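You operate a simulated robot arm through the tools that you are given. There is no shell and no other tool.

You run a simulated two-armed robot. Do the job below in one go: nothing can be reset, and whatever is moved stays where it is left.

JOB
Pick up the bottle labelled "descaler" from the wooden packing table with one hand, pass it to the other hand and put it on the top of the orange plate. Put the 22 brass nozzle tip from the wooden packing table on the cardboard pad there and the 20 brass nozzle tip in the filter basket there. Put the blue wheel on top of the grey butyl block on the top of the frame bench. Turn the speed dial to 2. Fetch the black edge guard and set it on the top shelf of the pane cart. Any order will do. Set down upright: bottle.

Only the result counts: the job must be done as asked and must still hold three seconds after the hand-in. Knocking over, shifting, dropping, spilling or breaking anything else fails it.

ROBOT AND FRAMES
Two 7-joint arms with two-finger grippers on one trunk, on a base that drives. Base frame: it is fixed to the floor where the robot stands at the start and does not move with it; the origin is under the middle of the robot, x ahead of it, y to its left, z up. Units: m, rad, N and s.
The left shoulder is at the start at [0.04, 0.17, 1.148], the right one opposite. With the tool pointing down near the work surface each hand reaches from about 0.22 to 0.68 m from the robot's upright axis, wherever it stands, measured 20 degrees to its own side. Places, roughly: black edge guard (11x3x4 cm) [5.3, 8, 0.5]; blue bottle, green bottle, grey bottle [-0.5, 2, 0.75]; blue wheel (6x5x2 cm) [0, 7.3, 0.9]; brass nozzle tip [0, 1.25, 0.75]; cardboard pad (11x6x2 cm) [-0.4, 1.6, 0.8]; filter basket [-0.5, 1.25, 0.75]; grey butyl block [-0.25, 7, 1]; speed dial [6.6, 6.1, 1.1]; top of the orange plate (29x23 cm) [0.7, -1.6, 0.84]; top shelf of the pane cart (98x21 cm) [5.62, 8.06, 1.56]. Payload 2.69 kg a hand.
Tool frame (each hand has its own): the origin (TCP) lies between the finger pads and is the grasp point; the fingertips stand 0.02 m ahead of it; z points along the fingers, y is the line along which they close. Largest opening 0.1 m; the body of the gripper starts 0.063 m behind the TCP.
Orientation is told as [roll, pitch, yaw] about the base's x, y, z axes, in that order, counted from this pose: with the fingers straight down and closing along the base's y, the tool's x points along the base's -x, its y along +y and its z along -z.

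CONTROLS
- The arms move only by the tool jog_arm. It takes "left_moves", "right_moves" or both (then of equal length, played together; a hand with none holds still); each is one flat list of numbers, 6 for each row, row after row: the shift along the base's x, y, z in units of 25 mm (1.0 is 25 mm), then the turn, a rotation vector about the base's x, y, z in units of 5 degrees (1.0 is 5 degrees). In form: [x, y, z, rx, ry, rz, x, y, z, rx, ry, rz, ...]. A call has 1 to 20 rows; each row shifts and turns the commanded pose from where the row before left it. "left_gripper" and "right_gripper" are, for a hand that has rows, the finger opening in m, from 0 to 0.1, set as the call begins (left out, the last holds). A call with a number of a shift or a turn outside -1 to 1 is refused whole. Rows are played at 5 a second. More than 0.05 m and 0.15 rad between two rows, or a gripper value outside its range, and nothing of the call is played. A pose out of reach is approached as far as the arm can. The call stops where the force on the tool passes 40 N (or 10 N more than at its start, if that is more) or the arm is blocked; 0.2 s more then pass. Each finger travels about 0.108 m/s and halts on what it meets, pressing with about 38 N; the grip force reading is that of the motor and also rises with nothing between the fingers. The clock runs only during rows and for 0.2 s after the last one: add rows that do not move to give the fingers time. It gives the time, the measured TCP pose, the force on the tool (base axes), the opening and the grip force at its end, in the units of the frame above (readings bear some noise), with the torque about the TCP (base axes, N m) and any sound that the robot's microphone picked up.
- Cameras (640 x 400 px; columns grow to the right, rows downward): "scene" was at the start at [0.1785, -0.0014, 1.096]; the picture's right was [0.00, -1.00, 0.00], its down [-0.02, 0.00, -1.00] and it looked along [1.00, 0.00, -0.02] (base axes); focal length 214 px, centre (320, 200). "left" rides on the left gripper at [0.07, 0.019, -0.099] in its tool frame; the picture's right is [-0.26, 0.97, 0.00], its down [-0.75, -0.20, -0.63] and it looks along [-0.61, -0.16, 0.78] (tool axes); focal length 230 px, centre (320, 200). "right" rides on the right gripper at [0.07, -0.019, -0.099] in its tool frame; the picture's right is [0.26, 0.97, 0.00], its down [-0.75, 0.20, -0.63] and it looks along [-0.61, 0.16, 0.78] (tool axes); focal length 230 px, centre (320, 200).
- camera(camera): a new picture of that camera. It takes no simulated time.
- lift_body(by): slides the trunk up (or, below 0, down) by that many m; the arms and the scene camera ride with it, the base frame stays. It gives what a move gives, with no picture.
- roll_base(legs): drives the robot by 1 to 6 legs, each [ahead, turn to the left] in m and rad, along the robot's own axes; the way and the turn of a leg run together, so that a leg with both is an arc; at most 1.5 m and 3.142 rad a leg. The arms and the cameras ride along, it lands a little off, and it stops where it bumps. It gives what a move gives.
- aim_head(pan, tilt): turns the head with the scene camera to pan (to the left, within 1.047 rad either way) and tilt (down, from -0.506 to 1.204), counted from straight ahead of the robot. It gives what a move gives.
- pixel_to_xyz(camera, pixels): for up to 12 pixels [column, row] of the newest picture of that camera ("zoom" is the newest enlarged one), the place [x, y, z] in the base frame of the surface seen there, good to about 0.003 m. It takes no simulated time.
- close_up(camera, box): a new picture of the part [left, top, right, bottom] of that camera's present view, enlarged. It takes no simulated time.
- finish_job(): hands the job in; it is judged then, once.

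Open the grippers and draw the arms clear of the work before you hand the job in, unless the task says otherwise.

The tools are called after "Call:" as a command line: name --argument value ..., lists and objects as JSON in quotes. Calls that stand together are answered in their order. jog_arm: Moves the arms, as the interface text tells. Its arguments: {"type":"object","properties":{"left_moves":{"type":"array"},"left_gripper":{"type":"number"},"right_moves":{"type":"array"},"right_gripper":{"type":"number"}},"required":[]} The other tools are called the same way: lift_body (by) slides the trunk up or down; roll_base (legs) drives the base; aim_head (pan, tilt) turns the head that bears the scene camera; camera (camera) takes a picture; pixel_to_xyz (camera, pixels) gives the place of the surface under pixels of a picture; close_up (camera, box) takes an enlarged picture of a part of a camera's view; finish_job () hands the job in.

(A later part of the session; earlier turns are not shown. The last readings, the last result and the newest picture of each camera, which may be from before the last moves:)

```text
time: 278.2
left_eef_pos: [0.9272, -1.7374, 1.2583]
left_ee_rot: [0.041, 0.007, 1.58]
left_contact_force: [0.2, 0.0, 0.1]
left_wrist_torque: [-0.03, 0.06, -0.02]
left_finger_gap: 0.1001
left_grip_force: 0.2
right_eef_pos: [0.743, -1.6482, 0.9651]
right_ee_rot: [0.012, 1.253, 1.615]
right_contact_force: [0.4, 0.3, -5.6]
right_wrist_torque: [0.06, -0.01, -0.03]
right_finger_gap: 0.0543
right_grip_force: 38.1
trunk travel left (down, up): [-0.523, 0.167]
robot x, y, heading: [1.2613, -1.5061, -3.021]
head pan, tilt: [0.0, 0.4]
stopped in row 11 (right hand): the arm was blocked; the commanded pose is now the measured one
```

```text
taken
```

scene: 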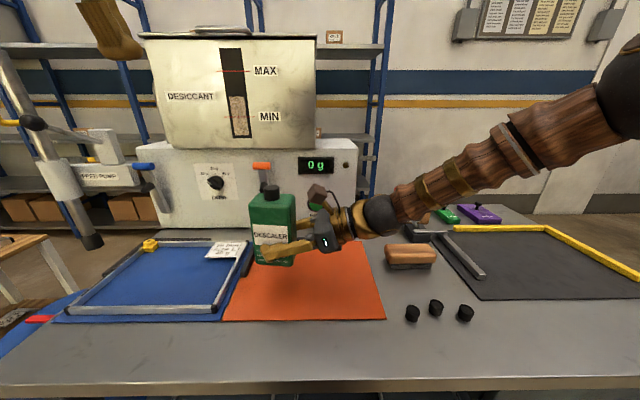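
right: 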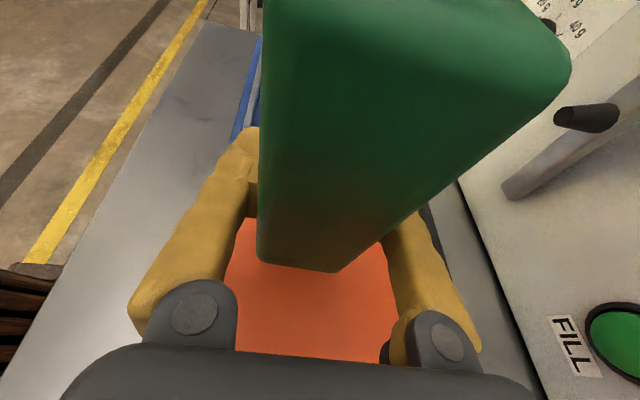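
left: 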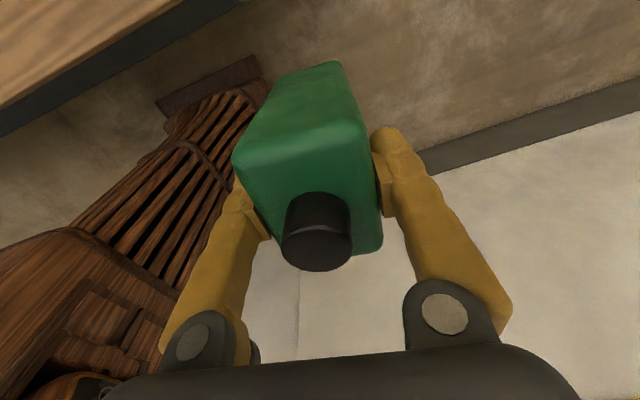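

The left hand had folded in too far (0.36 m) and caused the stall. I extend the left hand forward (high above the plate) to its comfortable zone.

Call:
jog_arm --left_moves '[-0.9, -0.15, -0.3, 0, 0, 0, -0.9, -0.15, -0.3, 0, 0, 0, -0.9, -0.15, -0.3, 0, 0, 0, -0.9, -0.15, -0.3, 0, 0, 0, -0.9, -0.15, -0.3, 0, 0, 0, 0, 0, 0, 0, 0, 0]'

Call:
jog_arm --right_moves '[0, 0, -0.3, 0, 0, 0, 0, 0, -0.3, 0, 0, 0, 0, 0, -0.3, 0, 0, 0, 0, 0, -0.3, 0, 0, 0, 0, 0, -0.3, 0, 0, 0, 0, 0, -0.3, 0, 0, 0, 0, 0, 0, 0, 0, 0]'

Call:
close_up --camera "scene" --box '[200, 160, 440, 330]'

```text
time: 279.6
left_eef_pos: [0.8113, -1.7599, 1.244]
left_ee_rot: [0.116, 0.014, 1.58]
left_contact_force: [-0.4, -0.4, -0.7]
left_wrist_torque: [0.0, 0.02, 0.01]
left_finger_gap: 0.1001
left_grip_force: 0.0
right_eef_pos: [0.7438, -1.6494, 0.9641]
right_ee_rot: [0.011, 1.255, 1.614]
right_contact_force: [0.8, -0.9, -5.4]
right_wrist_torque: [0.04, 0.0, 0.0]
right_finger_gap: 0.054
right_grip_force: 37.8
trunk travel left (down, up): [-0.523, 0.167]
robot x, y, heading: [1.2651, -1.5054, -3.023]
head pan, tilt: [0.0, 0.4]
```

```text
time: 280.6
left_eef_pos: [0.8355, -1.7561, 1.2535]
left_ee_rot: [0.134, 0.017, 1.58]
left_contact_force: [0.4, -0.2, 0.4]
left_wrist_torque: [-0.03, 0.08, -0.02]
left_finger_gap: 0.1
left_grip_force: 0.0
right_eef_pos: [0.7578, -1.6471, 0.9445]
right_ee_rot: [0.08, 1.254, 1.681]
right_contact_force: [1.1, 0.2, -5.2]
right_wrist_torque: [0.04, 0.07, -0.03]
right_finger_gap: 0.0538
right_grip_force: 37.9
trunk travel left (down, up): [-0.523, 0.167]
robot x, y, heading: [1.2666, -1.5064, -3.023]
head pan, tilt: [0.0, 0.4]
stopped in row 5 (right hand): the arm was blocked; the commanded pose is now the measured one
```

```text
2.35 times, centred on (320, 245) of scene
```

zoom: 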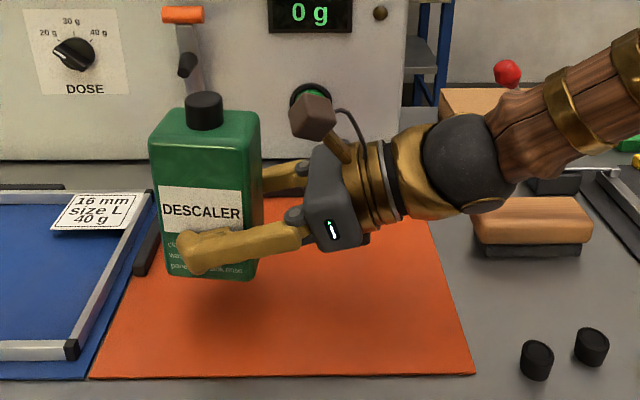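

Lowering the arm alone hits the lean again, so I lower the whole trunk instead, in a small step, and watch.

Call:
lift_body --by -0.03

```text
time: 281.4
left_eef_pos: [0.8297, -1.7578, 1.2216]
left_ee_rot: [0.129, 0.016, 1.581]
left_contact_force: [-0.4, -0.3, -0.3]
left_wrist_torque: [0.02, 0.02, -0.02]
left_finger_gap: 0.1002
left_grip_force: 0.0
right_eef_pos: [0.7541, -1.6484, 0.9131]
right_ee_rot: [0.063, 1.255, 1.668]
right_contact_force: [0.2, 0.3, -6.0]
right_wrist_torque: [0.0, 0.02, 0.01]
right_finger_gap: 0.0543
right_grip_force: 38.1
trunk travel left (down, up): [-0.493, 0.197]
robot x, y, heading: [1.2689, -1.5067, -3.023]
head pan, tilt: [0.0, 0.4]
```

That lowered cleanly to z 0.913 (bottle bottom ≈0.871). I trim the tilt and nudge 1 cm further onto the plate.

Call:
jog_arm --right_moves '[-0.25, 0, 0, 0.02, -0.2, 0, -0.25, 0, 0, 0.02, -0.2, 0, 0, 0, 0, 0, 0, 0]'

Call:
close_up --camera "scene" --box '[200, 160, 440, 330]'

```text
time: 282.2
left_eef_pos: [0.8302, -1.757, 1.2211]
left_ee_rot: [0.13, 0.017, 1.581]
left_contact_force: [-0.1, -0.7, -0.3]
left_wrist_torque: [-0.02, 0.0, 0.0]
left_finger_gap: 0.1
left_grip_force: 0.2
right_eef_pos: [0.7427, -1.6493, 0.913]
right_ee_rot: [-0.047, 1.252, 1.562]
right_contact_force: [-0.1, -1.1, -6.0]
right_wrist_torque: [0.06, 0.03, 0.0]
right_finger_gap: 0.0539
right_grip_force: 37.8
trunk travel left (down, up): [-0.493, 0.197]
robot x, y, heading: [1.267, -1.5056, -3.027]
head pan, tilt: [0.0, 0.4]
```

```text
2.35 times, centred on (320, 245) of scene
```

zoom: 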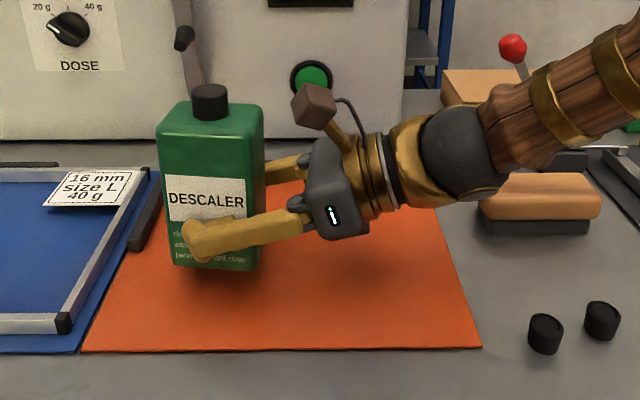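

The bottle is upright now. I lower the trunk 2.2 cm to bring its base to the plate.

Call:
lift_body --by -0.022

Call:
close_up --camera "scene" --box '[200, 160, 440, 330]'

Call:
pixel_to_xyz --camera "zoom" --pixels '[[200, 265], [240, 270], [215, 300], [500, 120], [470, 190], [540, 180]]'

```text
time: 282.9
left_eef_pos: [0.8312, -1.7577, 1.1987]
left_ee_rot: [0.13, 0.014, 1.578]
left_contact_force: [-0.3, 0.4, 0.8]
left_wrist_torque: [0.0, 0.0, -0.02]
left_finger_gap: 0.1001
left_grip_force: 0.1
right_eef_pos: [0.7424, -1.6477, 0.891]
right_ee_rot: [-0.048, 1.254, 1.564]
right_contact_force: [0.1, 0.6, -5.3]
right_wrist_torque: [0.03, 0.0, 0.02]
right_finger_gap: 0.0538
right_grip_force: 38.0
trunk travel left (down, up): [-0.471, 0.219]
robot x, y, heading: [1.2657, -1.5045, -3.025]
head pan, tilt: [0.0, 0.4]
```

```text
2.35 times, centred on (320, 245) of scene
```

zoom: 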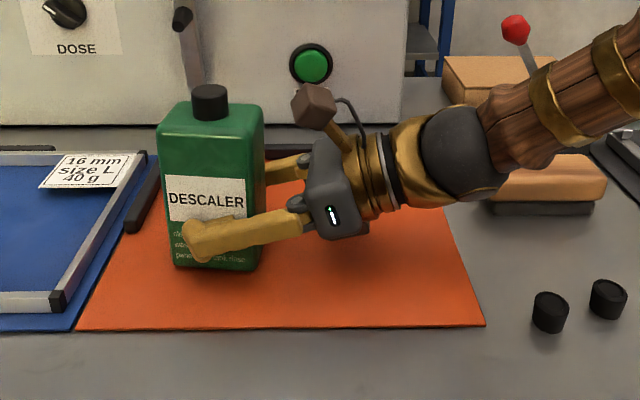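

```text
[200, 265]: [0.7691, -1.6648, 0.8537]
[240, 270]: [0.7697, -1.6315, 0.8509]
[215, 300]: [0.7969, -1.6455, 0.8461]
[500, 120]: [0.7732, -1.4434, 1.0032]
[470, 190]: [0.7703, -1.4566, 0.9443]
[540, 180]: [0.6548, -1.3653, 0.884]
```

Force still shows the bottle's full weight, so it hangs ~3–4 mm above. I lower 3 mm more.

Call:
lift_body --by -0.003

```text
time: 283.4
left_eef_pos: [0.831, -1.7564, 1.1969]
left_ee_rot: [0.131, 0.017, 1.582]
left_contact_force: [0.0, 0.3, 0.3]
left_wrist_torque: [0.01, 0.01, 0.01]
left_finger_gap: 0.1
left_grip_force: 0.1
right_eef_pos: [0.7429, -1.6485, 0.8899]
right_ee_rot: [-0.037, 1.256, 1.572]
right_contact_force: [1.0, 2.6, 10.3]
right_wrist_torque: [0.59, 0.37, -0.07]
right_finger_gap: 0.0539
right_grip_force: 37.7
trunk travel left (down, up): [-0.468, 0.222]
robot x, y, heading: [1.2641, -1.5074, -3.026]
head pan, tilt: [0.0, 0.4]
```

The bottle now rests on the plate (+10 N). I open the right fingers.

Call:
jog_arm --right_moves '[0, 0, 0, 0, 0, 0, 0, 0, 0, 0, 0, 0, 0, 0, 0, 0, 0, 0]' --right_gripper 0.1

Call:
camera --camera "right"

Call:
close_up --camera "scene" --box '[200, 160, 440, 330]'

```text
time: 284.2
left_eef_pos: [0.83, -1.7574, 1.1954]
left_ee_rot: [0.131, 0.016, 1.58]
left_contact_force: [0.2, 0.5, -0.5]
left_wrist_torque: [0.01, 0.0, -0.02]
left_finger_gap: 0.1003
left_grip_force: 0.2
right_eef_pos: [0.7429, -1.6494, 0.8876]
right_ee_rot: [-0.044, 1.255, 1.564]
right_contact_force: [0.1, -0.3, 1.0]
right_wrist_torque: [0.05, 0.02, 0.02]
right_finger_gap: 0.0998
right_grip_force: 0.0
trunk travel left (down, up): [-0.468, 0.222]
robot x, y, heading: [1.2662, -1.5039, -3.029]
head pan, tilt: [0.0, 0.4]
```

```text
taken
```

right: 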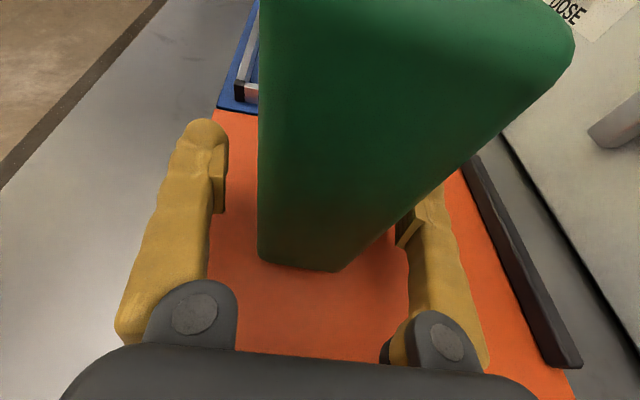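

```text
2.35 times, centred on (320, 245) of scene
```

zoom: 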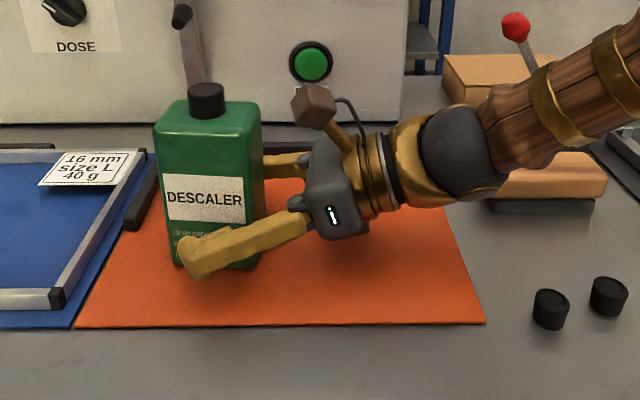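

The bottle stands upright and free between the open fingers. I withdraw the right hand gently along its own axis (toward +y and up).

Call:
jog_arm --right_moves '[0, 0.3, 0.1, 0, 0, 0, 0, 0.4, 0.13, 0, 0, 0, 0, 0.5, 0.16, 0, 0, 0]'

```text
time: 285.0
left_eef_pos: [0.8303, -1.7567, 1.1966]
left_ee_rot: [0.13, 0.014, 1.581]
left_contact_force: [-0.8, -0.7, -0.5]
left_wrist_torque: [0.01, 0.0, 0.02]
left_finger_gap: 0.1002
left_grip_force: 0.0
right_eef_pos: [0.744, -1.618, 0.8981]
right_ee_rot: [-0.045, 1.255, 1.566]
right_contact_force: [0.1, 0.4, -0.3]
right_wrist_torque: [0.0, 0.01, 0.01]
right_finger_gap: 0.1
right_grip_force: 0.0
trunk travel left (down, up): [-0.468, 0.222]
robot x, y, heading: [1.2637, -1.508, -3.025]
head pan, tilt: [0.0, 0.4]
```

Clean. I continue withdrawing until the fingers are well past the bottle, then up.

Call:
jog_arm --right_moves '[0, 0.6, 0.2, 0, 0, 0, 0, 0.6, 0.2, 0, 0, 0, 0, 0.6, 0.3, 0, 0, 0, 0, 0.6, 0.4, 0, 0, 0, 0, 0.4, 0.6, 0, 0, 0, 0, 0.3, 0.8, 0, 0, 0, 0, 0.2, 0.9, 0, 0, 0, 0, 0, 0.9, 0, 0, 0, 0, 0, 0.9, 0, 0, 0, 0, 0, 0.9, 0, 0, 0, 0, 0, 0.9, 0, 0, 0, 0, 0, 0, 0, 0, 0]'

Call:
camera --camera "scene"

```text
time: 287.6
left_eef_pos: [0.8303, -1.7562, 1.1955]
left_ee_rot: [0.128, 0.016, 1.581]
left_contact_force: [0.6, -0.2, 0.2]
left_wrist_torque: [0.01, 0.01, 0.01]
left_finger_gap: 0.1001
left_grip_force: 0.1
right_eef_pos: [0.7431, -1.5352, 1.0743]
right_ee_rot: [-0.047, 1.253, 1.56]
right_contact_force: [0.1, -0.4, -0.2]
right_wrist_torque: [0.01, 0.02, -0.02]
right_finger_gap: 0.1
right_grip_force: 0.1
trunk travel left (down, up): [-0.468, 0.222]
robot x, y, heading: [1.2671, -1.5051, -3.028]
head pan, tilt: [0.0, 0.4]
```

```text
taken
```

scene: 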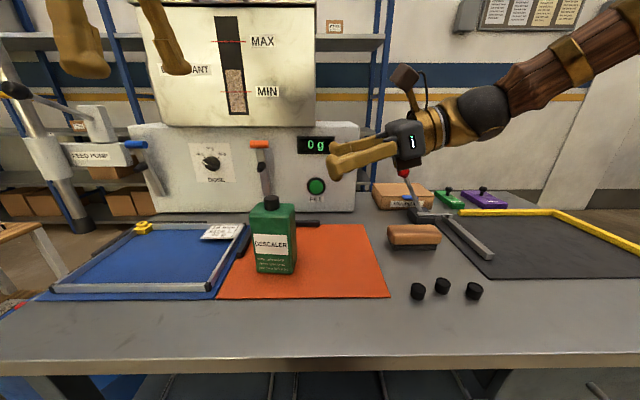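

The bottle stands on the orange plate. I back away from the bench before re-posing the arms.

Call:
roll_base --legs '[[-0.15, 0], [-0.25, 0]]'

Call:
camera --camera "scene"

```text
time: 290.4
left_eef_pos: [1.2342, -1.7082, 1.197]
left_ee_rot: [0.132, 0.015, 1.574]
left_contact_force: [0.6, -0.6, 0.5]
left_wrist_torque: [0.0, 0.03, 0.02]
left_finger_gap: 0.1001
left_grip_force: 0.1
right_eef_pos: [1.1485, -1.4867, 1.0752]
right_ee_rot: [-0.042, 1.252, 1.561]
right_contact_force: [0.1, -0.2, 0.5]
right_wrist_torque: [-0.01, 0.01, -0.05]
right_finger_gap: 0.0997
right_grip_force: 0.1
trunk travel left (down, up): [-0.468, 0.222]
robot x, y, heading: [1.6661, -1.4588, -3.029]
head pan, tilt: [0.0, 0.4]
```

```text
taken
```

scene: 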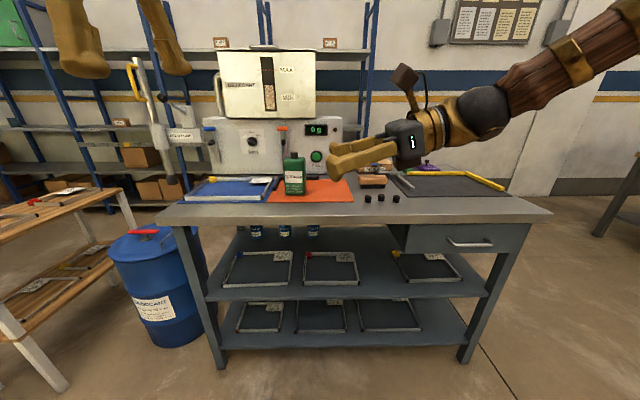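

All is in order on the bench. In free space I now restore both hands to the default downward pose.

Call:
jog_arm --left_moves '[0, 0, 0, 0.012, -0.108, 1, 0, 0, 0, 0.012, -0.108, 1, 0, 0, 0, 0.012, -0.108, 1, 0, 0, 0, 0.012, -0.108, 1, 0, 0, 0, 0.012, -0.108, 1, 0, 0, 0, 0.012, -0.108, 1, 0, 0, 0, 0.012, -0.108, 1, 0, 0, 0, 0.012, -0.108, 1, 0, 0, 0, 0.012, -0.108, 1, 0, 0, 0, 0.012, -0.108, 1, 0, 0, 0, 0.012, -0.108, 1, 0, 0, 0, 0.012, -0.108, 1, 0, 0, 0, 0.012, -0.108, 1, 0, 0, 0, 0.012, -0.108, 1]' --right_moves '[-0.051, 0.454, 0, 0.99, 0.112, 0, -0.051, 0.454, 0, 0.99, 0.112, 0, -0.051, 0.454, 0, 0.99, 0.112, 0, -0.051, 0.454, 0, 0.99, 0.112, 0, -0.051, 0.454, 0, 0.99, 0.112, 0, -0.051, 0.454, 0, 0.99, 0.112, 0, -0.051, 0.454, 0, 0.99, 0.112, 0, -0.051, 0.454, 0, 0.99, 0.112, 0, -0.051, 0.454, 0, 0.99, 0.112, 0, -0.051, 0.454, 0, 0.99, 0.112, 0, -0.051, 0.454, 0, 0.99, 0.112, 0, -0.051, 0.454, 0, 0.99, 0.112, 0, -0.051, 0.454, 0, 0.99, 0.112, 0, -0.051, 0.454, 0, 0.99, 0.112, 0]'

Call:
jog_arm --left_moves '[0, 0, 0, 0, 0, 1, 0, 0, 0, 0, 0, 1, 0, 0, 0, 0, 0, 1, 0, 0, 0, 0, 0, 1, 0, 0, 0, 0, 0, 1, -0.5, 0, -0.3, 0, 0, 0, -0.5, 0, -0.3, 0, 0, 0, -0.5, 0, -0.3, 0, 0, 0, 0, 0, -0.3, 0, 0, 0, 0, 0, -0.3, 0, 0, 0, 0, 0, 0, 0, 0, 0, 0, 0, 0, 0, 0, 0, 0, 0, 0, 0, 0, 0, 0, 0, 0, 0, 0, 0, 0, 0, 0, 0, 0, 0, 0, 0, 0, 0, 0, 0, 0, 0, 0, 0, 0, 0, 0, 0, 0, 0, 0, 0, 0, 0, 0, 0, 0, 0]' --right_moves '[0, 0, 0, 0, 0, 1, 0, 0, 0, 0, 0, 1, 0, 0, 0, 0, 0, 1, 0, 0, 0, 0, 0, 1, 0, 0, 0, 0, 0, 1, 0, 0, 0, 0, 0, 1, 0, 0, 0, 0, 0, 1, 0, 0, 0, 0, 0, 1, 0, 0, 0, 0, 0, 1, 0, 0, 0, 0, 0, 1, 0, 0, 0, 0, 0, 1, 0, 0, 0, 0, 0, 1, 0, 0, 0, 0, 0, 1, 0, 0, 0, 0, 0, 1, 0, 0, 0, 0, 0, 1, 0, 0, 0, 0, 0, 1, 0, 0, 0, 0, 0, 1, 0, 0, 0, 0, 0, 1, 0, 0, 0, 0, 0, 0]'

```text
time: 293.4
left_eef_pos: [1.252, -1.706, 1.2034]
left_ee_rot: [0.037, 0.08, 2.794]
left_contact_force: [-0.7, 0.2, -0.1]
left_wrist_torque: [0.0, -0.01, -0.01]
left_finger_gap: 0.1
left_grip_force: 0.1
right_eef_pos: [1.145, -1.3283, 1.0824]
right_ee_rot: [0.075, 0.036, 1.66]
right_contact_force: [0.6, 0.7, -0.2]
right_wrist_torque: [0.01, -0.01, 0.05]
right_finger_gap: 0.1
right_grip_force: 0.1
trunk travel left (down, up): [-0.468, 0.222]
robot x, y, heading: [1.6657, -1.4598, -3.027]
head pan, tilt: [0.0, 0.4]
```

```text
time: 297.4
left_eef_pos: [1.2131, -1.7064, 1.1664]
left_ee_rot: [0.039, 0.079, -3.055]
left_contact_force: [-0.6, -0.6, 0.7]
left_wrist_torque: [-0.02, -0.02, -0.02]
left_finger_gap: 0.0999
left_grip_force: 0.0
right_eef_pos: [1.1459, -1.3269, 1.0823]
right_ee_rot: [0.08, 0.04, -3.051]
right_contact_force: [0.4, 0.5, -0.1]
right_wrist_torque: [0.01, -0.06, -0.02]
right_finger_gap: 0.1
right_grip_force: 0.0
trunk travel left (down, up): [-0.468, 0.222]
robot x, y, heading: [1.668, -1.4613, -3.03]
head pan, tilt: [0.0, 0.4]
```

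Arms are back to default. I turn north and drive back toward the aisle between the packing table and the glass rack.

Call:
roll_base --legs '[[0, -1.22]]'

Call:
camera --camera "scene"

```text
time: 300.9
left_eef_pos: [1.2786, -1.1141, 1.1663]
left_ee_rot: [0.038, 0.078, 2.01]
left_contact_force: [0.2, 0.5, 0.0]
left_wrist_torque: [0.0, -0.01, -0.01]
left_finger_gap: 0.1
left_grip_force: 0.0
right_eef_pos: [1.6119, -0.9194, 1.0832]
right_ee_rot: [0.078, 0.04, 2.011]
right_contact_force: [1.0, 0.4, -0.4]
right_wrist_torque: [0.0, -0.03, -0.01]
right_finger_gap: 0.1001
right_grip_force: 0.2
trunk travel left (down, up): [-0.468, 0.222]
robot x, y, heading: [1.6585, -1.4601, 2.03]
head pan, tilt: [0.0, 0.4]
```

```text
taken
```

scene: 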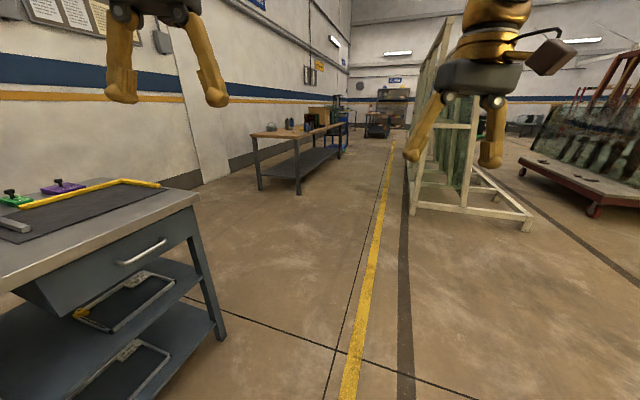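

The way north is clear. I drive to the mouth of the aisle, then line up with it.

Call:
roll_base --legs '[[1.45, 0], [0.6, 0], [0, -0.33]]'

Call:
camera --camera "scene"

```text
time: 312.1
left_eef_pos: [0.4847, 0.7793, 1.1725]
left_ee_rot: [0.041, 0.062, 1.693]
left_contact_force: [-0.3, -1.2, -0.4]
left_wrist_torque: [0.0, -0.03, 0.0]
left_finger_gap: 0.1
left_grip_force: 0.0
right_eef_pos: [0.8621, 0.863, 1.0907]
right_ee_rot: [0.077, 0.023, 1.696]
right_contact_force: [0.5, -0.7, 0.2]
right_wrist_torque: [0.0, 0.0, 0.03]
right_finger_gap: 0.0999
right_grip_force: 0.0
trunk travel left (down, up): [-0.468, 0.222]
robot x, y, heading: [0.7352, 0.3471, 1.715]
head pan, tilt: [0.0, 0.4]
```

```text
taken
```

scene: 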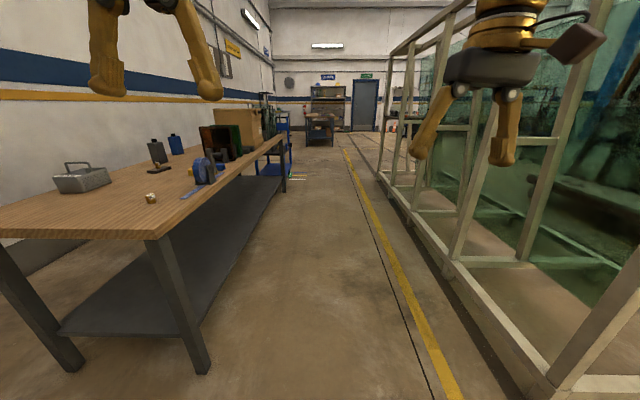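

Before driving on, I check the trolley (275,150) and the small coloured things on the floor at (298,178).

Call:
close_up --camera "scene" --box '[230, 90, 430, 215]'

Call:
pixel_to_xyz --camera "scene" --pixels '[[298, 178], [290, 175], [305, 177], [285, 190], [318, 145], [333, 145], [378, 180], [365, 130], [392, 170], [300, 130]]'

```text
3.20 times, centred on (330, 152) of scene
```

zoom: 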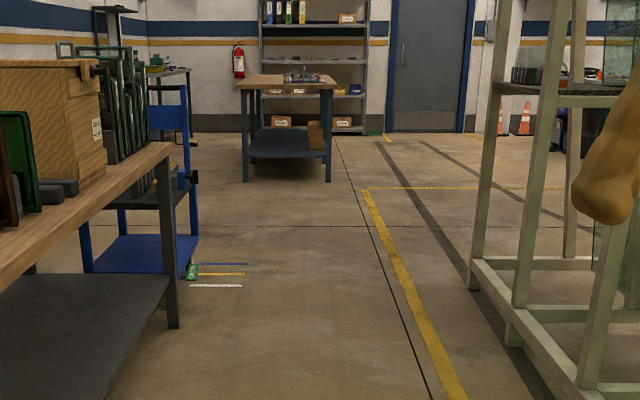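

```text
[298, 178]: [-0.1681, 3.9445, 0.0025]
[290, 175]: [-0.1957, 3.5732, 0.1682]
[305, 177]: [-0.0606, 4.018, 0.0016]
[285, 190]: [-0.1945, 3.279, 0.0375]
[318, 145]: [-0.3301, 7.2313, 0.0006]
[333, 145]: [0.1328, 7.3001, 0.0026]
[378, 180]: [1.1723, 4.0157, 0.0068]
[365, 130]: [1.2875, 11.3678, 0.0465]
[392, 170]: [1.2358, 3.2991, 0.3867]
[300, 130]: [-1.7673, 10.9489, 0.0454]
```

The floor marks are flat paint; the frame bench stands at about x -0.33…0.13, y≥7.2. I drive north up the aisle in two stages.

Call:
roll_base --legs '[[0, -0.02], [1.5, 0], [1.5, 0]]'

Call:
camera --camera "scene"

```text
time: 327.0
left_eef_pos: [0.1029, 3.7659, 1.181]
left_ee_rot: [0.041, 0.047, 1.671]
left_contact_force: [-0.5, 1.2, -0.4]
left_wrist_torque: [-0.04, 0.02, 0.0]
left_finger_gap: 0.0999
left_grip_force: 0.2
right_eef_pos: [0.4827, 3.8428, 1.098]
right_ee_rot: [0.08, 0.009, 1.669]
right_contact_force: [0.5, 0.4, -0.4]
right_wrist_torque: [-0.02, -0.02, 0.01]
right_finger_gap: 0.1
right_grip_force: 0.0
trunk travel left (down, up): [-0.468, 0.222]
robot x, y, heading: [0.3377, 3.3493, 1.691]
head pan, tilt: [0.0, 0.4]
```

```text
taken
```

scene: 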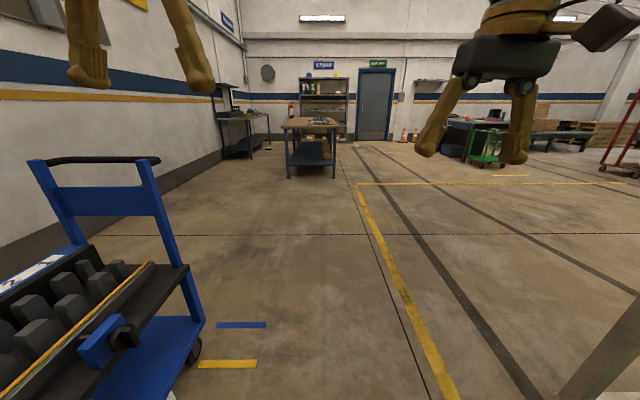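

Open floor ahead to the frame bench at (310,145). I continue 2.7 m.

Call:
roll_base --legs '[[1.5, 0], [1.2, 0]]'

Call:
camera --camera "scene"

```text
time: 340.2
left_eef_pos: [-0.2371, 6.4382, 1.1871]
left_ee_rot: [0.04, 0.032, 1.67]
left_contact_force: [1.1, -0.3, 0.4]
left_wrist_torque: [0.03, -0.02, 0.02]
left_finger_gap: 0.0996
left_grip_force: 0.0
right_eef_pos: [0.1415, 6.5154, 1.1058]
right_ee_rot: [0.079, -0.009, 1.672]
right_contact_force: [0.0, 0.7, -0.1]
right_wrist_torque: [0.0, -0.01, 0.04]
right_finger_gap: 0.0999
right_grip_force: 0.0
trunk travel left (down, up): [-0.468, 0.222]
robot x, y, heading: [0.0012, 6.0383, 1.693]
head pan, tilt: [0.0, 0.4]
```

```text
taken
```

scene: 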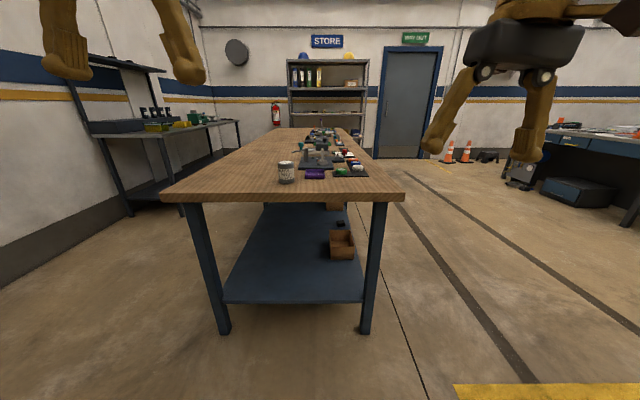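

The frame bench is just ahead; I zoom on the items along it.

Call:
close_up --camera "scene" --box '[230, 120, 410, 220]'

Call:
pixel_to_xyz --camera "zoom" --pixels '[[200, 180], [300, 190], [400, 175], [325, 150], [310, 140], [440, 165], [60, 235], [600, 245], [330, 130], [250, 110]]'

```text
3.56 times, centred on (320, 170) of scene
```

zoom: 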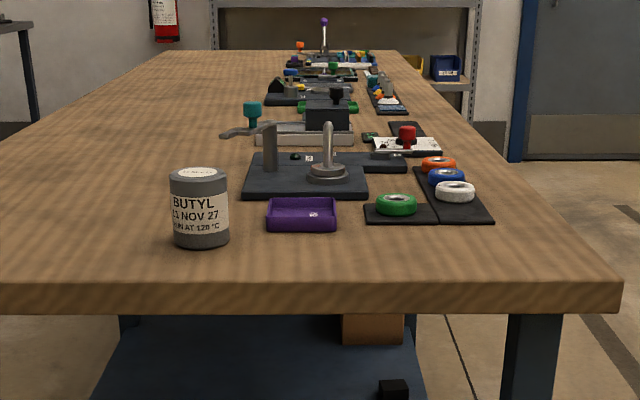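

```text
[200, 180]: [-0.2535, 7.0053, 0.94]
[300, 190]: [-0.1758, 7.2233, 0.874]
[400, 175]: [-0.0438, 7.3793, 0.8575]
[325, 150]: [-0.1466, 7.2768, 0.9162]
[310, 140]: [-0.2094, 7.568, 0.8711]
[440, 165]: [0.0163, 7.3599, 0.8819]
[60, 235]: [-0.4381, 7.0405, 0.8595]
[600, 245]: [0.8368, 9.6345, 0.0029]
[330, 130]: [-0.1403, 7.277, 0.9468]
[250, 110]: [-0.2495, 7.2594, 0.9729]
```

The grey "BUTYL" block is at (-0.2535,7.005); ring-like wheels are at zoom (440,165) orange, (447,177) blue, (455,190) white, (397,205) green. I zoom in more.

Call:
close_up --camera "scene" --box '[325, 158, 375, 188]'

Call:
pixel_to_xyz --camera "zoom" --pixels '[[385, 120], [385, 80], [420, 170], [190, 240], [345, 125], [430, 130], [390, 135], [300, 200], [460, 240], [220, 80]]'

```text
12.80 times, centred on (350, 173) of scene
```

zoom: 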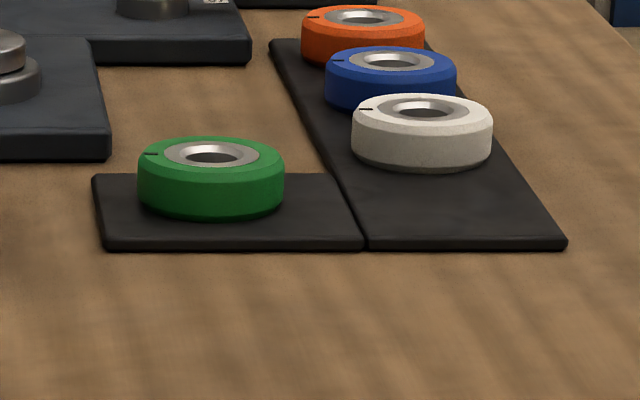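

```text
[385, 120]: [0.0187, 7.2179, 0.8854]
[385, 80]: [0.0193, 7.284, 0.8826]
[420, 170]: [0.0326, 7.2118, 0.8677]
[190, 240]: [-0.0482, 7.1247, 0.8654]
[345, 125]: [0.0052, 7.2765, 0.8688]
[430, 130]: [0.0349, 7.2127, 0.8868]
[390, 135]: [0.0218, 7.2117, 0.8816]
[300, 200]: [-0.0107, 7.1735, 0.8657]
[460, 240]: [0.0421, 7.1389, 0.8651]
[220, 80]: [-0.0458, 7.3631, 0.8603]
```

The blue wheel sits between orange and white, so it must be gripped from its left and right sides. I measure the bench's near edge, legs and lower shelf.

Call:
pixel_to_xyz --camera "scene" --pixels '[[168, 196], [402, 196], [222, 325], [366, 325], [290, 297], [290, 303], [250, 290], [340, 250], [285, 172], [285, 160]]'

Call:
close_up --camera "scene" --box '[255, 130, 375, 205]'

```text
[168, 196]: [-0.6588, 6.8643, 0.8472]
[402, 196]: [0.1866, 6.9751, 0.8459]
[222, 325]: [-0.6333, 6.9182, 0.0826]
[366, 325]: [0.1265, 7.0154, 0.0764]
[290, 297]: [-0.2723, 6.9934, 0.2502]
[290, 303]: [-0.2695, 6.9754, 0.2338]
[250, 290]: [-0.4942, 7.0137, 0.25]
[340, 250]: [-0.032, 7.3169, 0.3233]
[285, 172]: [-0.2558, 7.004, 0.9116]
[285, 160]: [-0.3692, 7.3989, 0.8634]
```

```text
5.33 times, centred on (315, 168) of scene
```

zoom: 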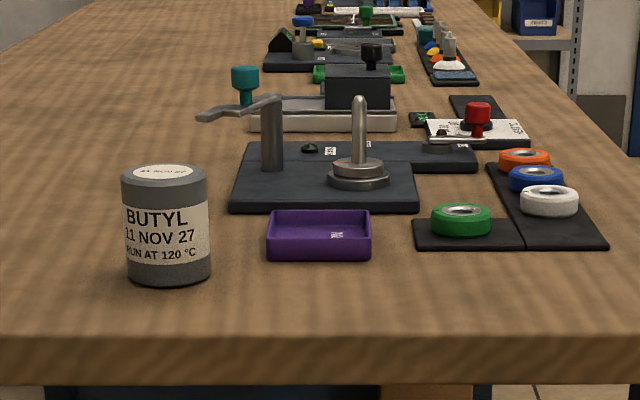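

Bench edge runs (-0.659,6.864)→(0.187,6.975); block at v≈0.116, blue wheel at about (0.02,7.308). I drive 0.62 m closer, square to the bench.

Call:
roll_base --legs '[[0.62, 0]]'

Call:
aim_head --pan -0.1 --tilt 0.7

Call:
camera --camera "scene"

Call:
camera --camera "right"

```text
time: 343.7
left_eef_pos: [-0.3177, 7.0356, 1.1939]
left_ee_rot: [0.043, 0.016, 1.679]
left_contact_force: [-0.6, 0.3, -0.7]
left_wrist_torque: [-0.01, -0.03, 0.0]
left_finger_gap: 0.1
left_grip_force: 0.0
right_eef_pos: [0.0595, 7.1177, 1.1127]
right_ee_rot: [0.081, -0.024, 1.68]
right_contact_force: [0.2, 0.6, -0.6]
right_wrist_torque: [-0.03, -0.03, 0.01]
right_finger_gap: 0.1003
right_grip_force: 0.0
trunk travel left (down, up): [-0.468, 0.222]
robot x, y, heading: [-0.08, 6.6568, 1.701]
head pan, tilt: [0.0, 0.4]
```

```text
time: 344.5
left_eef_pos: [-0.3163, 7.0149, 1.2001]
left_ee_rot: [0.044, -0.004, 1.679]
left_contact_force: [1.2, -0.4, 0.2]
left_wrist_torque: [0.03, -0.03, -0.01]
left_finger_gap: 0.1002
left_grip_force: 0.0
right_eef_pos: [0.0626, 7.0979, 1.1205]
right_ee_rot: [0.079, -0.042, 1.681]
right_contact_force: [0.2, -0.2, 0.5]
right_wrist_torque: [0.01, 0.0, 0.01]
right_finger_gap: 0.1
right_grip_force: 0.1
trunk travel left (down, up): [-0.468, 0.222]
robot x, y, heading: [-0.0799, 6.6553, 1.704]
head pan, tilt: [-0.099, 0.7]
```

```text
taken
```

scene: 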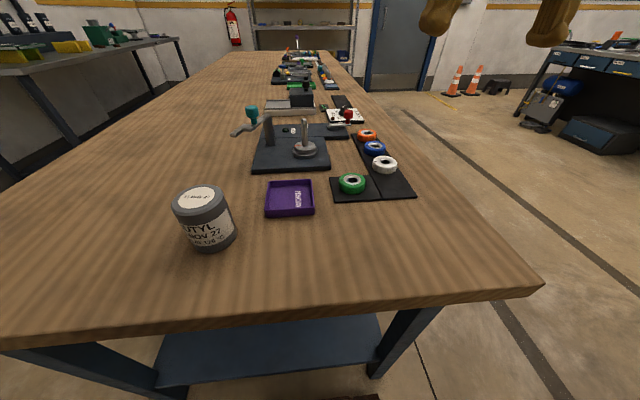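

```text
taken
```

right: 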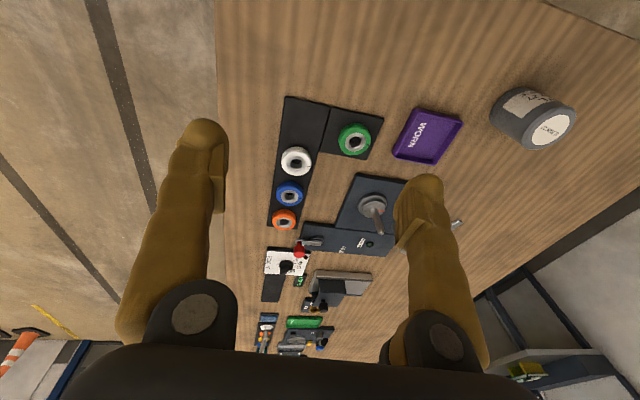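

I zoom on the wheels at (375,148) and measure the blue one.

Call:
close_up --camera "scene" --box '[325, 120, 421, 205]'

Call:
pixel_to_xyz --camera "scene" --pixels '[[364.5, 148], [385.5, 148], [375, 142.5], [375, 155], [370, 152], [380, 152], [384, 161], [367, 134], [373, 165], [395, 166]]'

Call:
pixel_to_xyz --camera "right" --pixels '[[289, 186], [277, 194], [301, 196], [289, 204], [296, 150], [285, 211]]'

```text
4.71 times, centred on (373, 162) of scene
```

zoom: 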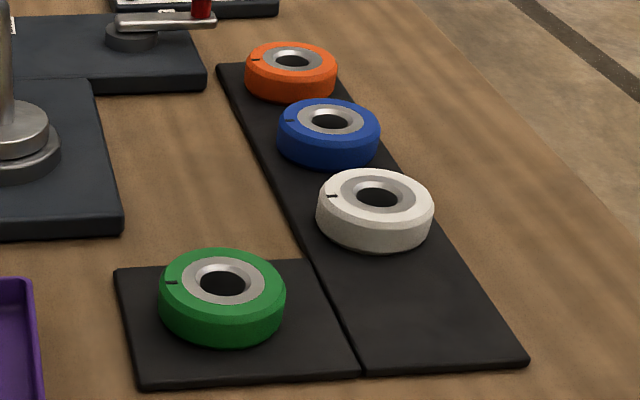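

```text
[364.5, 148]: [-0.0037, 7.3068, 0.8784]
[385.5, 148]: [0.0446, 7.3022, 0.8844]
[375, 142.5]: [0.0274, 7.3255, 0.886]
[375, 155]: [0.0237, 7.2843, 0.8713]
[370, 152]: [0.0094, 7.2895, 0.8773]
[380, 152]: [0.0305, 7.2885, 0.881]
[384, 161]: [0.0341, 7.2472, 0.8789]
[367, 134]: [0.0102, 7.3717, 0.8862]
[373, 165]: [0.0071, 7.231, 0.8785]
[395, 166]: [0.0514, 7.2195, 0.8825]
```

```text
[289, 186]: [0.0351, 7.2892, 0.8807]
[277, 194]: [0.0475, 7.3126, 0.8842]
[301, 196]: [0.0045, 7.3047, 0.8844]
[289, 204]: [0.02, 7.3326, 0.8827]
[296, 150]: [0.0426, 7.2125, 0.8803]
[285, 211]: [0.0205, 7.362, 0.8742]
```

The blue wheel is centred at (0.023,7.308), top z 0.886, ~52 mm across. I need ~4 cm more reach but the bench leg is close on the right, so I do a small S-move forward and left.

Call:
jog_arm --left_moves '[0, 0.6, -0.3, 0, 0, 0, 0, 0.6, -0.3, 0, 0, 0, 0, 0.6, -0.3, 0, 0, 0, 0, 0.6, -0.3, 0, 0, 0, 0, 0, 0, 0, 0, 0]' --right_moves '[0, 0.8, 0, -0.09, -0.24, 0, 0, 0.8, 0, -0.09, -0.24, 0, 0, 0.8, -0.3, -0.09, -0.24, 0, 0, 0.8, -0.3, -0.09, -0.23, 0.2, 0, 0, 0, 0, 0, 0]' --right_gripper 0.085

Call:
roll_base --legs '[[-0.1, 0], [-0.1, 0], [0, 0.2]]'

Call:
roll_base --legs '[[0.25, 0], [0, -0.2]]'

```text
time: 345.7
left_eef_pos: [-0.3155, 7.0756, 1.1701]
left_ee_rot: [0.046, -0.004, 1.68]
left_contact_force: [-0.3, -0.8, -0.6]
left_wrist_torque: [0.03, -0.01, 0.0]
left_finger_gap: 0.0998
left_grip_force: 0.1
right_eef_pos: [0.0631, 7.1785, 1.1062]
right_ee_rot: [0.002, -0.001, 1.699]
right_contact_force: [-0.3, -0.2, -0.9]
right_wrist_torque: [0.03, -0.02, 0.01]
right_finger_gap: 0.0849
right_grip_force: 0.1
trunk travel left (down, up): [-0.468, 0.222]
robot x, y, heading: [-0.079, 6.6542, 1.704]
head pan, tilt: [-0.099, 0.7]
```

```text
time: 348.3
left_eef_pos: [-0.3677, 6.8268, 1.1688]
left_ee_rot: [0.044, 0.0, 1.876]
left_contact_force: [0.5, -0.6, 0.4]
left_wrist_torque: [0.03, 0.0, 0.01]
left_finger_gap: 0.1002
left_grip_force: 0.0
right_eef_pos: [-0.0144, 7.0004, 1.1047]
right_ee_rot: [0.002, 0.0, 1.894]
right_contact_force: [-0.2, -0.2, -0.6]
right_wrist_torque: [-0.01, 0.0, -0.01]
right_finger_gap: 0.0851
right_grip_force: 0.1
trunk travel left (down, up): [-0.468, 0.222]
robot x, y, heading: [-0.0528, 6.4602, 1.896]
head pan, tilt: [-0.099, 0.7]
```

```text
time: 350.9
left_eef_pos: [-0.3659, 7.1015, 1.1769]
left_ee_rot: [0.044, -0.018, 1.67]
left_contact_force: [-0.5, 0.1, 0.0]
left_wrist_torque: [0.05, -0.01, -0.01]
left_finger_gap: 0.1
left_grip_force: 0.0
right_eef_pos: [0.0152, 7.2025, 1.1133]
right_ee_rot: [0.001, -0.016, 1.693]
right_contact_force: [0.2, -0.5, 0.0]
right_wrist_torque: [0.0, 0.0, -0.02]
right_finger_gap: 0.085
right_grip_force: 0.1
trunk travel left (down, up): [-0.468, 0.222]
robot x, y, heading: [-0.1358, 6.6979, 1.692]
head pan, tilt: [-0.099, 0.7]
```

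Well placed now: wheel 0.586 m ahead, 0.23 m right. I bring the right hand over the blue wheel down to z≈0.96.

Call:
jog_arm --right_moves '[0.04, 0.6, -0.8, 0, 0, 0, 0.04, 0.6, -0.8, 0, 0, 0, 0.04, 0.6, -0.8, 0, 0, 0, 0.04, 0.6, -0.8, 0, 0, 0, 0.04, 0.6, -0.8, 0, 0, 0, 0.04, 0.6, -0.8, 0, 0, 0, 0.04, 0.6, -0.8, 0, 0, 0, 0, 0, 0, 0, 0, 0, 0, 0, 0, 0, 0, 0]'

Call:
camera --camera "right"

```text
time: 352.9
left_eef_pos: [-0.3619, 7.083, 1.1822]
left_ee_rot: [0.045, -0.034, 1.669]
left_contact_force: [-0.3, -0.4, -0.5]
left_wrist_torque: [0.02, 0.03, 0.01]
left_finger_gap: 0.1
left_grip_force: 0.0
right_eef_pos: [0.024, 7.291, 0.9797]
right_ee_rot: [0.003, -0.033, 1.691]
right_contact_force: [-0.7, -0.5, 0.1]
right_wrist_torque: [-0.02, -0.01, -0.01]
right_finger_gap: 0.085
right_grip_force: 0.0
trunk travel left (down, up): [-0.468, 0.222]
robot x, y, heading: [-0.1354, 6.6971, 1.698]
head pan, tilt: [-0.099, 0.7]
```

```text
taken
```

right: 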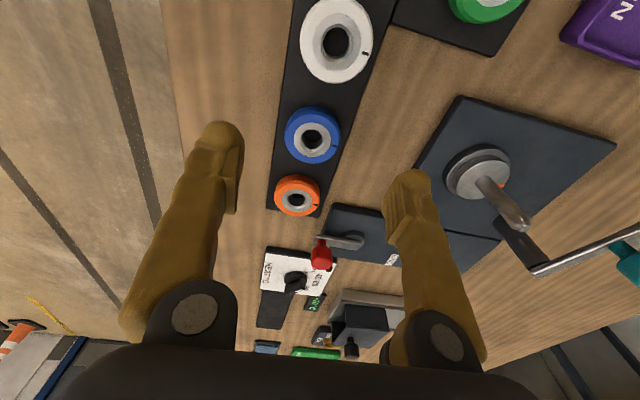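

The wheel shows at (313,135) between the fingers' lines. I measure it precisely from here.

Call:
pixel_to_xyz --camera "right" --pixels '[[286, 133], [340, 134], [313, 110], [313, 160], [300, 120], [328, 152], [335, 80], [296, 178], [345, 150], [300, 165]]'

Call:
close_up --camera "right" --box '[250, 80, 380, 230]'

```text
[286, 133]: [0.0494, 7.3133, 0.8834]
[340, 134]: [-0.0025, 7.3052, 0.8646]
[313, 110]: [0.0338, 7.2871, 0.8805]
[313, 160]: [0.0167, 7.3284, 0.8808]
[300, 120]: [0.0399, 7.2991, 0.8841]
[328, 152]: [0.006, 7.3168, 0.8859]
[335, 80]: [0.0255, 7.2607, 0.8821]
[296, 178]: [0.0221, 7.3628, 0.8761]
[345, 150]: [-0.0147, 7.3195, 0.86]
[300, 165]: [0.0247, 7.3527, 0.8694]
```

```text
2.67 times, centred on (315, 155) of right
```

zoom: 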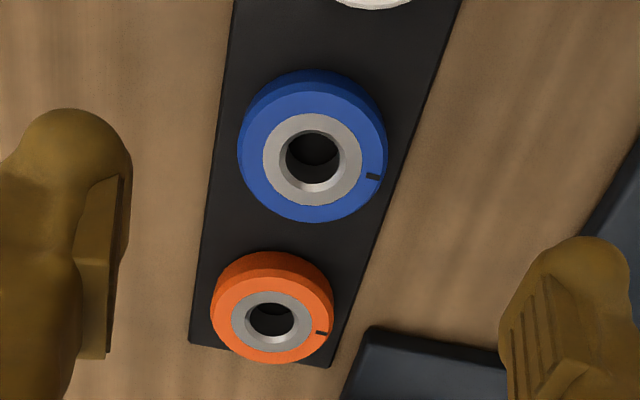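

Centre (0.0237,7.309). I move 18 mm forward, level, and descend to z≈0.91.

Call:
jog_arm --right_moves '[0, 0.25, -0.3, -0.12, -0.02, 0, 0, 0.25, -0.4, -0.12, -0.02, 0, 0, 0.22, -0.5, -0.12, 0, 0, 0, 0, -0.5, 0, 0, 0, 0, 0, -0.5, 0, 0, 0, 0, 0, -0.5, 0, 0, 0, 0, 0, 0, 0, 0, 0, 0, 0, 0, 0, 0, 0]'

Call:
camera --camera "right"

```text
time: 353.9
left_eef_pos: [-0.3609, 7.0588, 1.1902]
left_ee_rot: [0.048, -0.054, 1.671]
left_contact_force: [-0.2, -0.4, 0.4]
left_wrist_torque: [0.08, 0.01, 0.03]
left_finger_gap: 0.0999
left_grip_force: 0.0
right_eef_pos: [0.0252, 7.291, 0.9526]
right_ee_rot: [0.003, -0.023, 1.69]
right_contact_force: [-0.2, -1.2, -0.5]
right_wrist_torque: [0.09, -0.02, -0.01]
right_finger_gap: 0.0848
right_grip_force: 0.1
trunk travel left (down, up): [-0.468, 0.222]
robot x, y, heading: [-0.1341, 6.7005, 1.694]
head pan, tilt: [-0.099, 0.7]
stopped in row 4 (right hand): the arm was blocked; the commanded pose is now the measured one
```

```text
taken
```

right: 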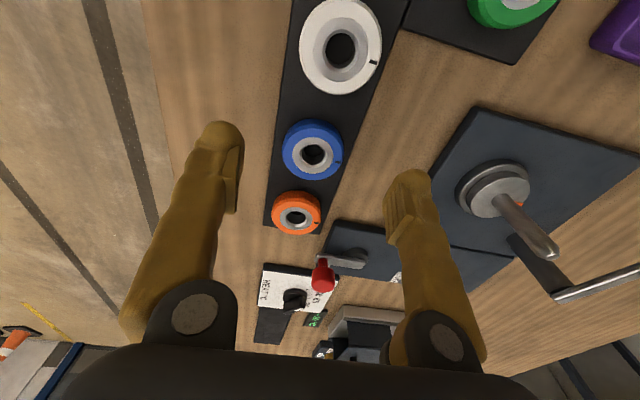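

The left hand is again too folded (0.38 m ahead). I extend it forward and a bit down, well above the bench items.

Call:
jog_arm --left_moves '[0, 0.9, -0.5, 0, 0, 0, 0, 0.9, -0.5, 0, 0, 0, 0, 0.9, -0.5, 0, 0, 0, 0, 0.9, -0.5, 0, 0, 0, 0, 0.9, -0.5, 0, 0, 0, 0, 0, 0, 0, 0, 0]'

Call:
jog_arm --right_moves '[0, 0.25, -0.3, 0, 0, 0, 0, 0.25, -0.4, 0, 0, 0, 0, 0.22, -0.4, 0, 0, 0, 0, 0, -0.4, 0, 0, 0, 0, 0, 0, 0, 0, 0, 0, 0, 0, 0, 0, 0]'

```text
time: 355.3
left_eef_pos: [-0.3638, 7.1761, 1.1273]
left_ee_rot: [0.048, -0.048, 1.669]
left_contact_force: [1.3, -0.1, -0.1]
left_wrist_torque: [0.02, 0.01, 0.0]
left_finger_gap: 0.1001
left_grip_force: 0.1
right_eef_pos: [0.0259, 7.2946, 0.9495]
right_ee_rot: [0.003, -0.017, 1.689]
right_contact_force: [-0.7, -0.2, 0.9]
right_wrist_torque: [0.03, 0.0, 0.01]
right_finger_gap: 0.0847
right_grip_force: 0.1
trunk travel left (down, up): [-0.468, 0.222]
robot x, y, heading: [-0.1366, 6.6981, 1.691]
head pan, tilt: [-0.099, 0.7]
```

```text
time: 356.1
left_eef_pos: [-0.3582, 7.1545, 1.1377]
left_ee_rot: [0.047, -0.07, 1.67]
left_contact_force: [-0.9, -1.4, 0.9]
left_wrist_torque: [0.12, 0.03, -0.06]
left_finger_gap: 0.1
left_grip_force: 0.0
right_eef_pos: [0.0286, 7.2944, 0.9357]
right_ee_rot: [0.005, -0.035, 1.688]
right_contact_force: [0.8, -0.8, 0.5]
right_wrist_torque: [0.07, 0.01, 0.0]
right_finger_gap: 0.0851
right_grip_force: 0.0
trunk travel left (down, up): [-0.468, 0.222]
robot x, y, heading: [-0.1369, 6.6967, 1.699]
head pan, tilt: [-0.099, 0.7]
stopped in row 4 (right hand): the arm was blocked; the commanded pose is now the measured one
```

Forward jogs trigger the lean, while base creeping does not hurt. I creep the base 3 cm forward and then descend without forward motion.

Call:
roll_base --legs '[[0.03, 0]]'

Call:
jog_arm --right_moves '[-0.1, 0, -0.2, 0, 0, 0, -0.1, 0, -0.2, 0, 0, 0, 0, 0, 0, 0, 0, 0]'

```text
time: 356.9
left_eef_pos: [-0.3637, 7.1922, 1.1325]
left_ee_rot: [0.047, -0.061, 1.67]
left_contact_force: [0.7, 1.5, -1.4]
left_wrist_torque: [-0.07, 0.0, 0.0]
left_finger_gap: 0.1001
left_grip_force: 0.0
right_eef_pos: [0.0225, 7.3323, 0.9316]
right_ee_rot: [0.004, -0.025, 1.688]
right_contact_force: [0.3, 0.2, -0.9]
right_wrist_torque: [-0.08, -0.01, 0.0]
right_finger_gap: 0.0851
right_grip_force: 0.1
trunk travel left (down, up): [-0.468, 0.222]
robot x, y, heading: [-0.1373, 6.729, 1.695]
head pan, tilt: [-0.099, 0.7]
```

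```text
time: 357.7
left_eef_pos: [-0.362, 7.1714, 1.142]
left_ee_rot: [0.049, -0.082, 1.67]
left_contact_force: [-0.3, -0.4, -0.8]
left_wrist_torque: [0.01, 0.01, 0.02]
left_finger_gap: 0.1001
left_grip_force: 0.1
right_eef_pos: [0.0195, 7.3151, 0.9335]
right_ee_rot: [0.004, -0.046, 1.689]
right_contact_force: [0.0, 0.4, 0.4]
right_wrist_torque: [-0.01, 0.0, -0.03]
right_finger_gap: 0.0849
right_grip_force: 0.0
trunk travel left (down, up): [-0.468, 0.222]
robot x, y, heading: [-0.1411, 6.7314, 1.694]
head pan, tilt: [-0.099, 0.7]
```

Now (0.0195,7.3151,0.9335). I descend with small backward trim to z≈0.89.

Call:
jog_arm --right_moves '[0.08, -0.1, -0.3, 0, 0, 0, 0.08, -0.1, -0.3, 0, 0, 0, 0, -0.05, -0.3, 0, 0, 0, 0, 0, -0.3, 0, 0, 0, 0, 0, -0.3, 0, 0, 0, 0, 0, -0.25, 0, 0, 0, 0, 0, 0, 0, 0, 0]'

Call:
camera --camera "right"

```text
time: 359.3
left_eef_pos: [-0.3615, 7.1727, 1.1426]
left_ee_rot: [0.049, -0.081, 1.67]
left_contact_force: [0.3, 0.1, 1.0]
left_wrist_torque: [-0.02, 0.03, 0.02]
left_finger_gap: 0.0999
left_grip_force: 0.1
right_eef_pos: [0.0233, 7.3098, 0.8881]
right_ee_rot: [0.004, -0.046, 1.69]
right_contact_force: [-1.1, -0.7, -0.2]
right_wrist_torque: [0.01, 0.04, -0.01]
right_finger_gap: 0.085
right_grip_force: 0.2
trunk travel left (down, up): [-0.468, 0.222]
robot x, y, heading: [-0.1419, 6.7274, 1.697]
head pan, tilt: [-0.099, 0.7]
```

```text
taken
```

right: 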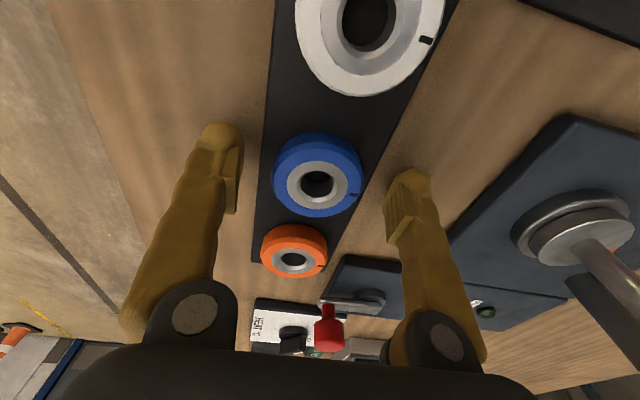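

Perfectly centred at z 0.888. I close the right fingers on the wheel.

Call:
jog_arm --right_moves '[0, 0, 0, 0, 0, 0, 0, 0, 0, 0, 0, 0, 0, 0, 0, 0, 0, 0, 0, 0, 0, 0, 0, 0]' --right_gripper 0.0

Call:
camera --camera "right"

```text
time: 360.3
left_eef_pos: [-0.3617, 7.1732, 1.1423]
left_ee_rot: [0.048, -0.079, 1.669]
left_contact_force: [-0.6, -0.1, -0.1]
left_wrist_torque: [0.0, 0.0, 0.01]
left_finger_gap: 0.0998
left_grip_force: 0.1
right_eef_pos: [0.021, 7.31, 0.889]
right_ee_rot: [0.004, -0.044, 1.69]
right_contact_force: [0.3, 0.3, 0.0]
right_wrist_torque: [0.03, -0.01, 0.02]
right_finger_gap: 0.0504
right_grip_force: 38.2
trunk travel left (down, up): [-0.468, 0.222]
robot x, y, heading: [-0.1376, 6.7306, 1.695]
head pan, tilt: [-0.099, 0.7]
```

```text
taken
```

right: 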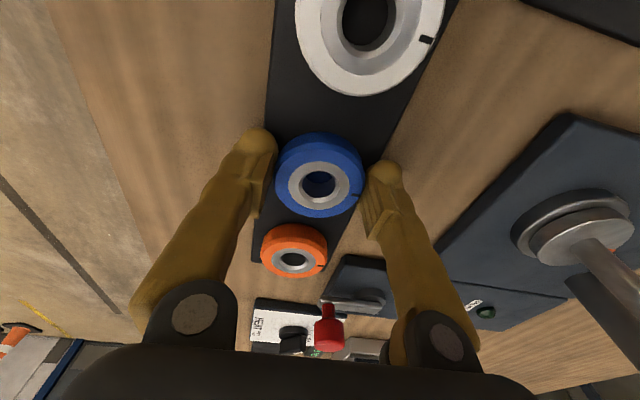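

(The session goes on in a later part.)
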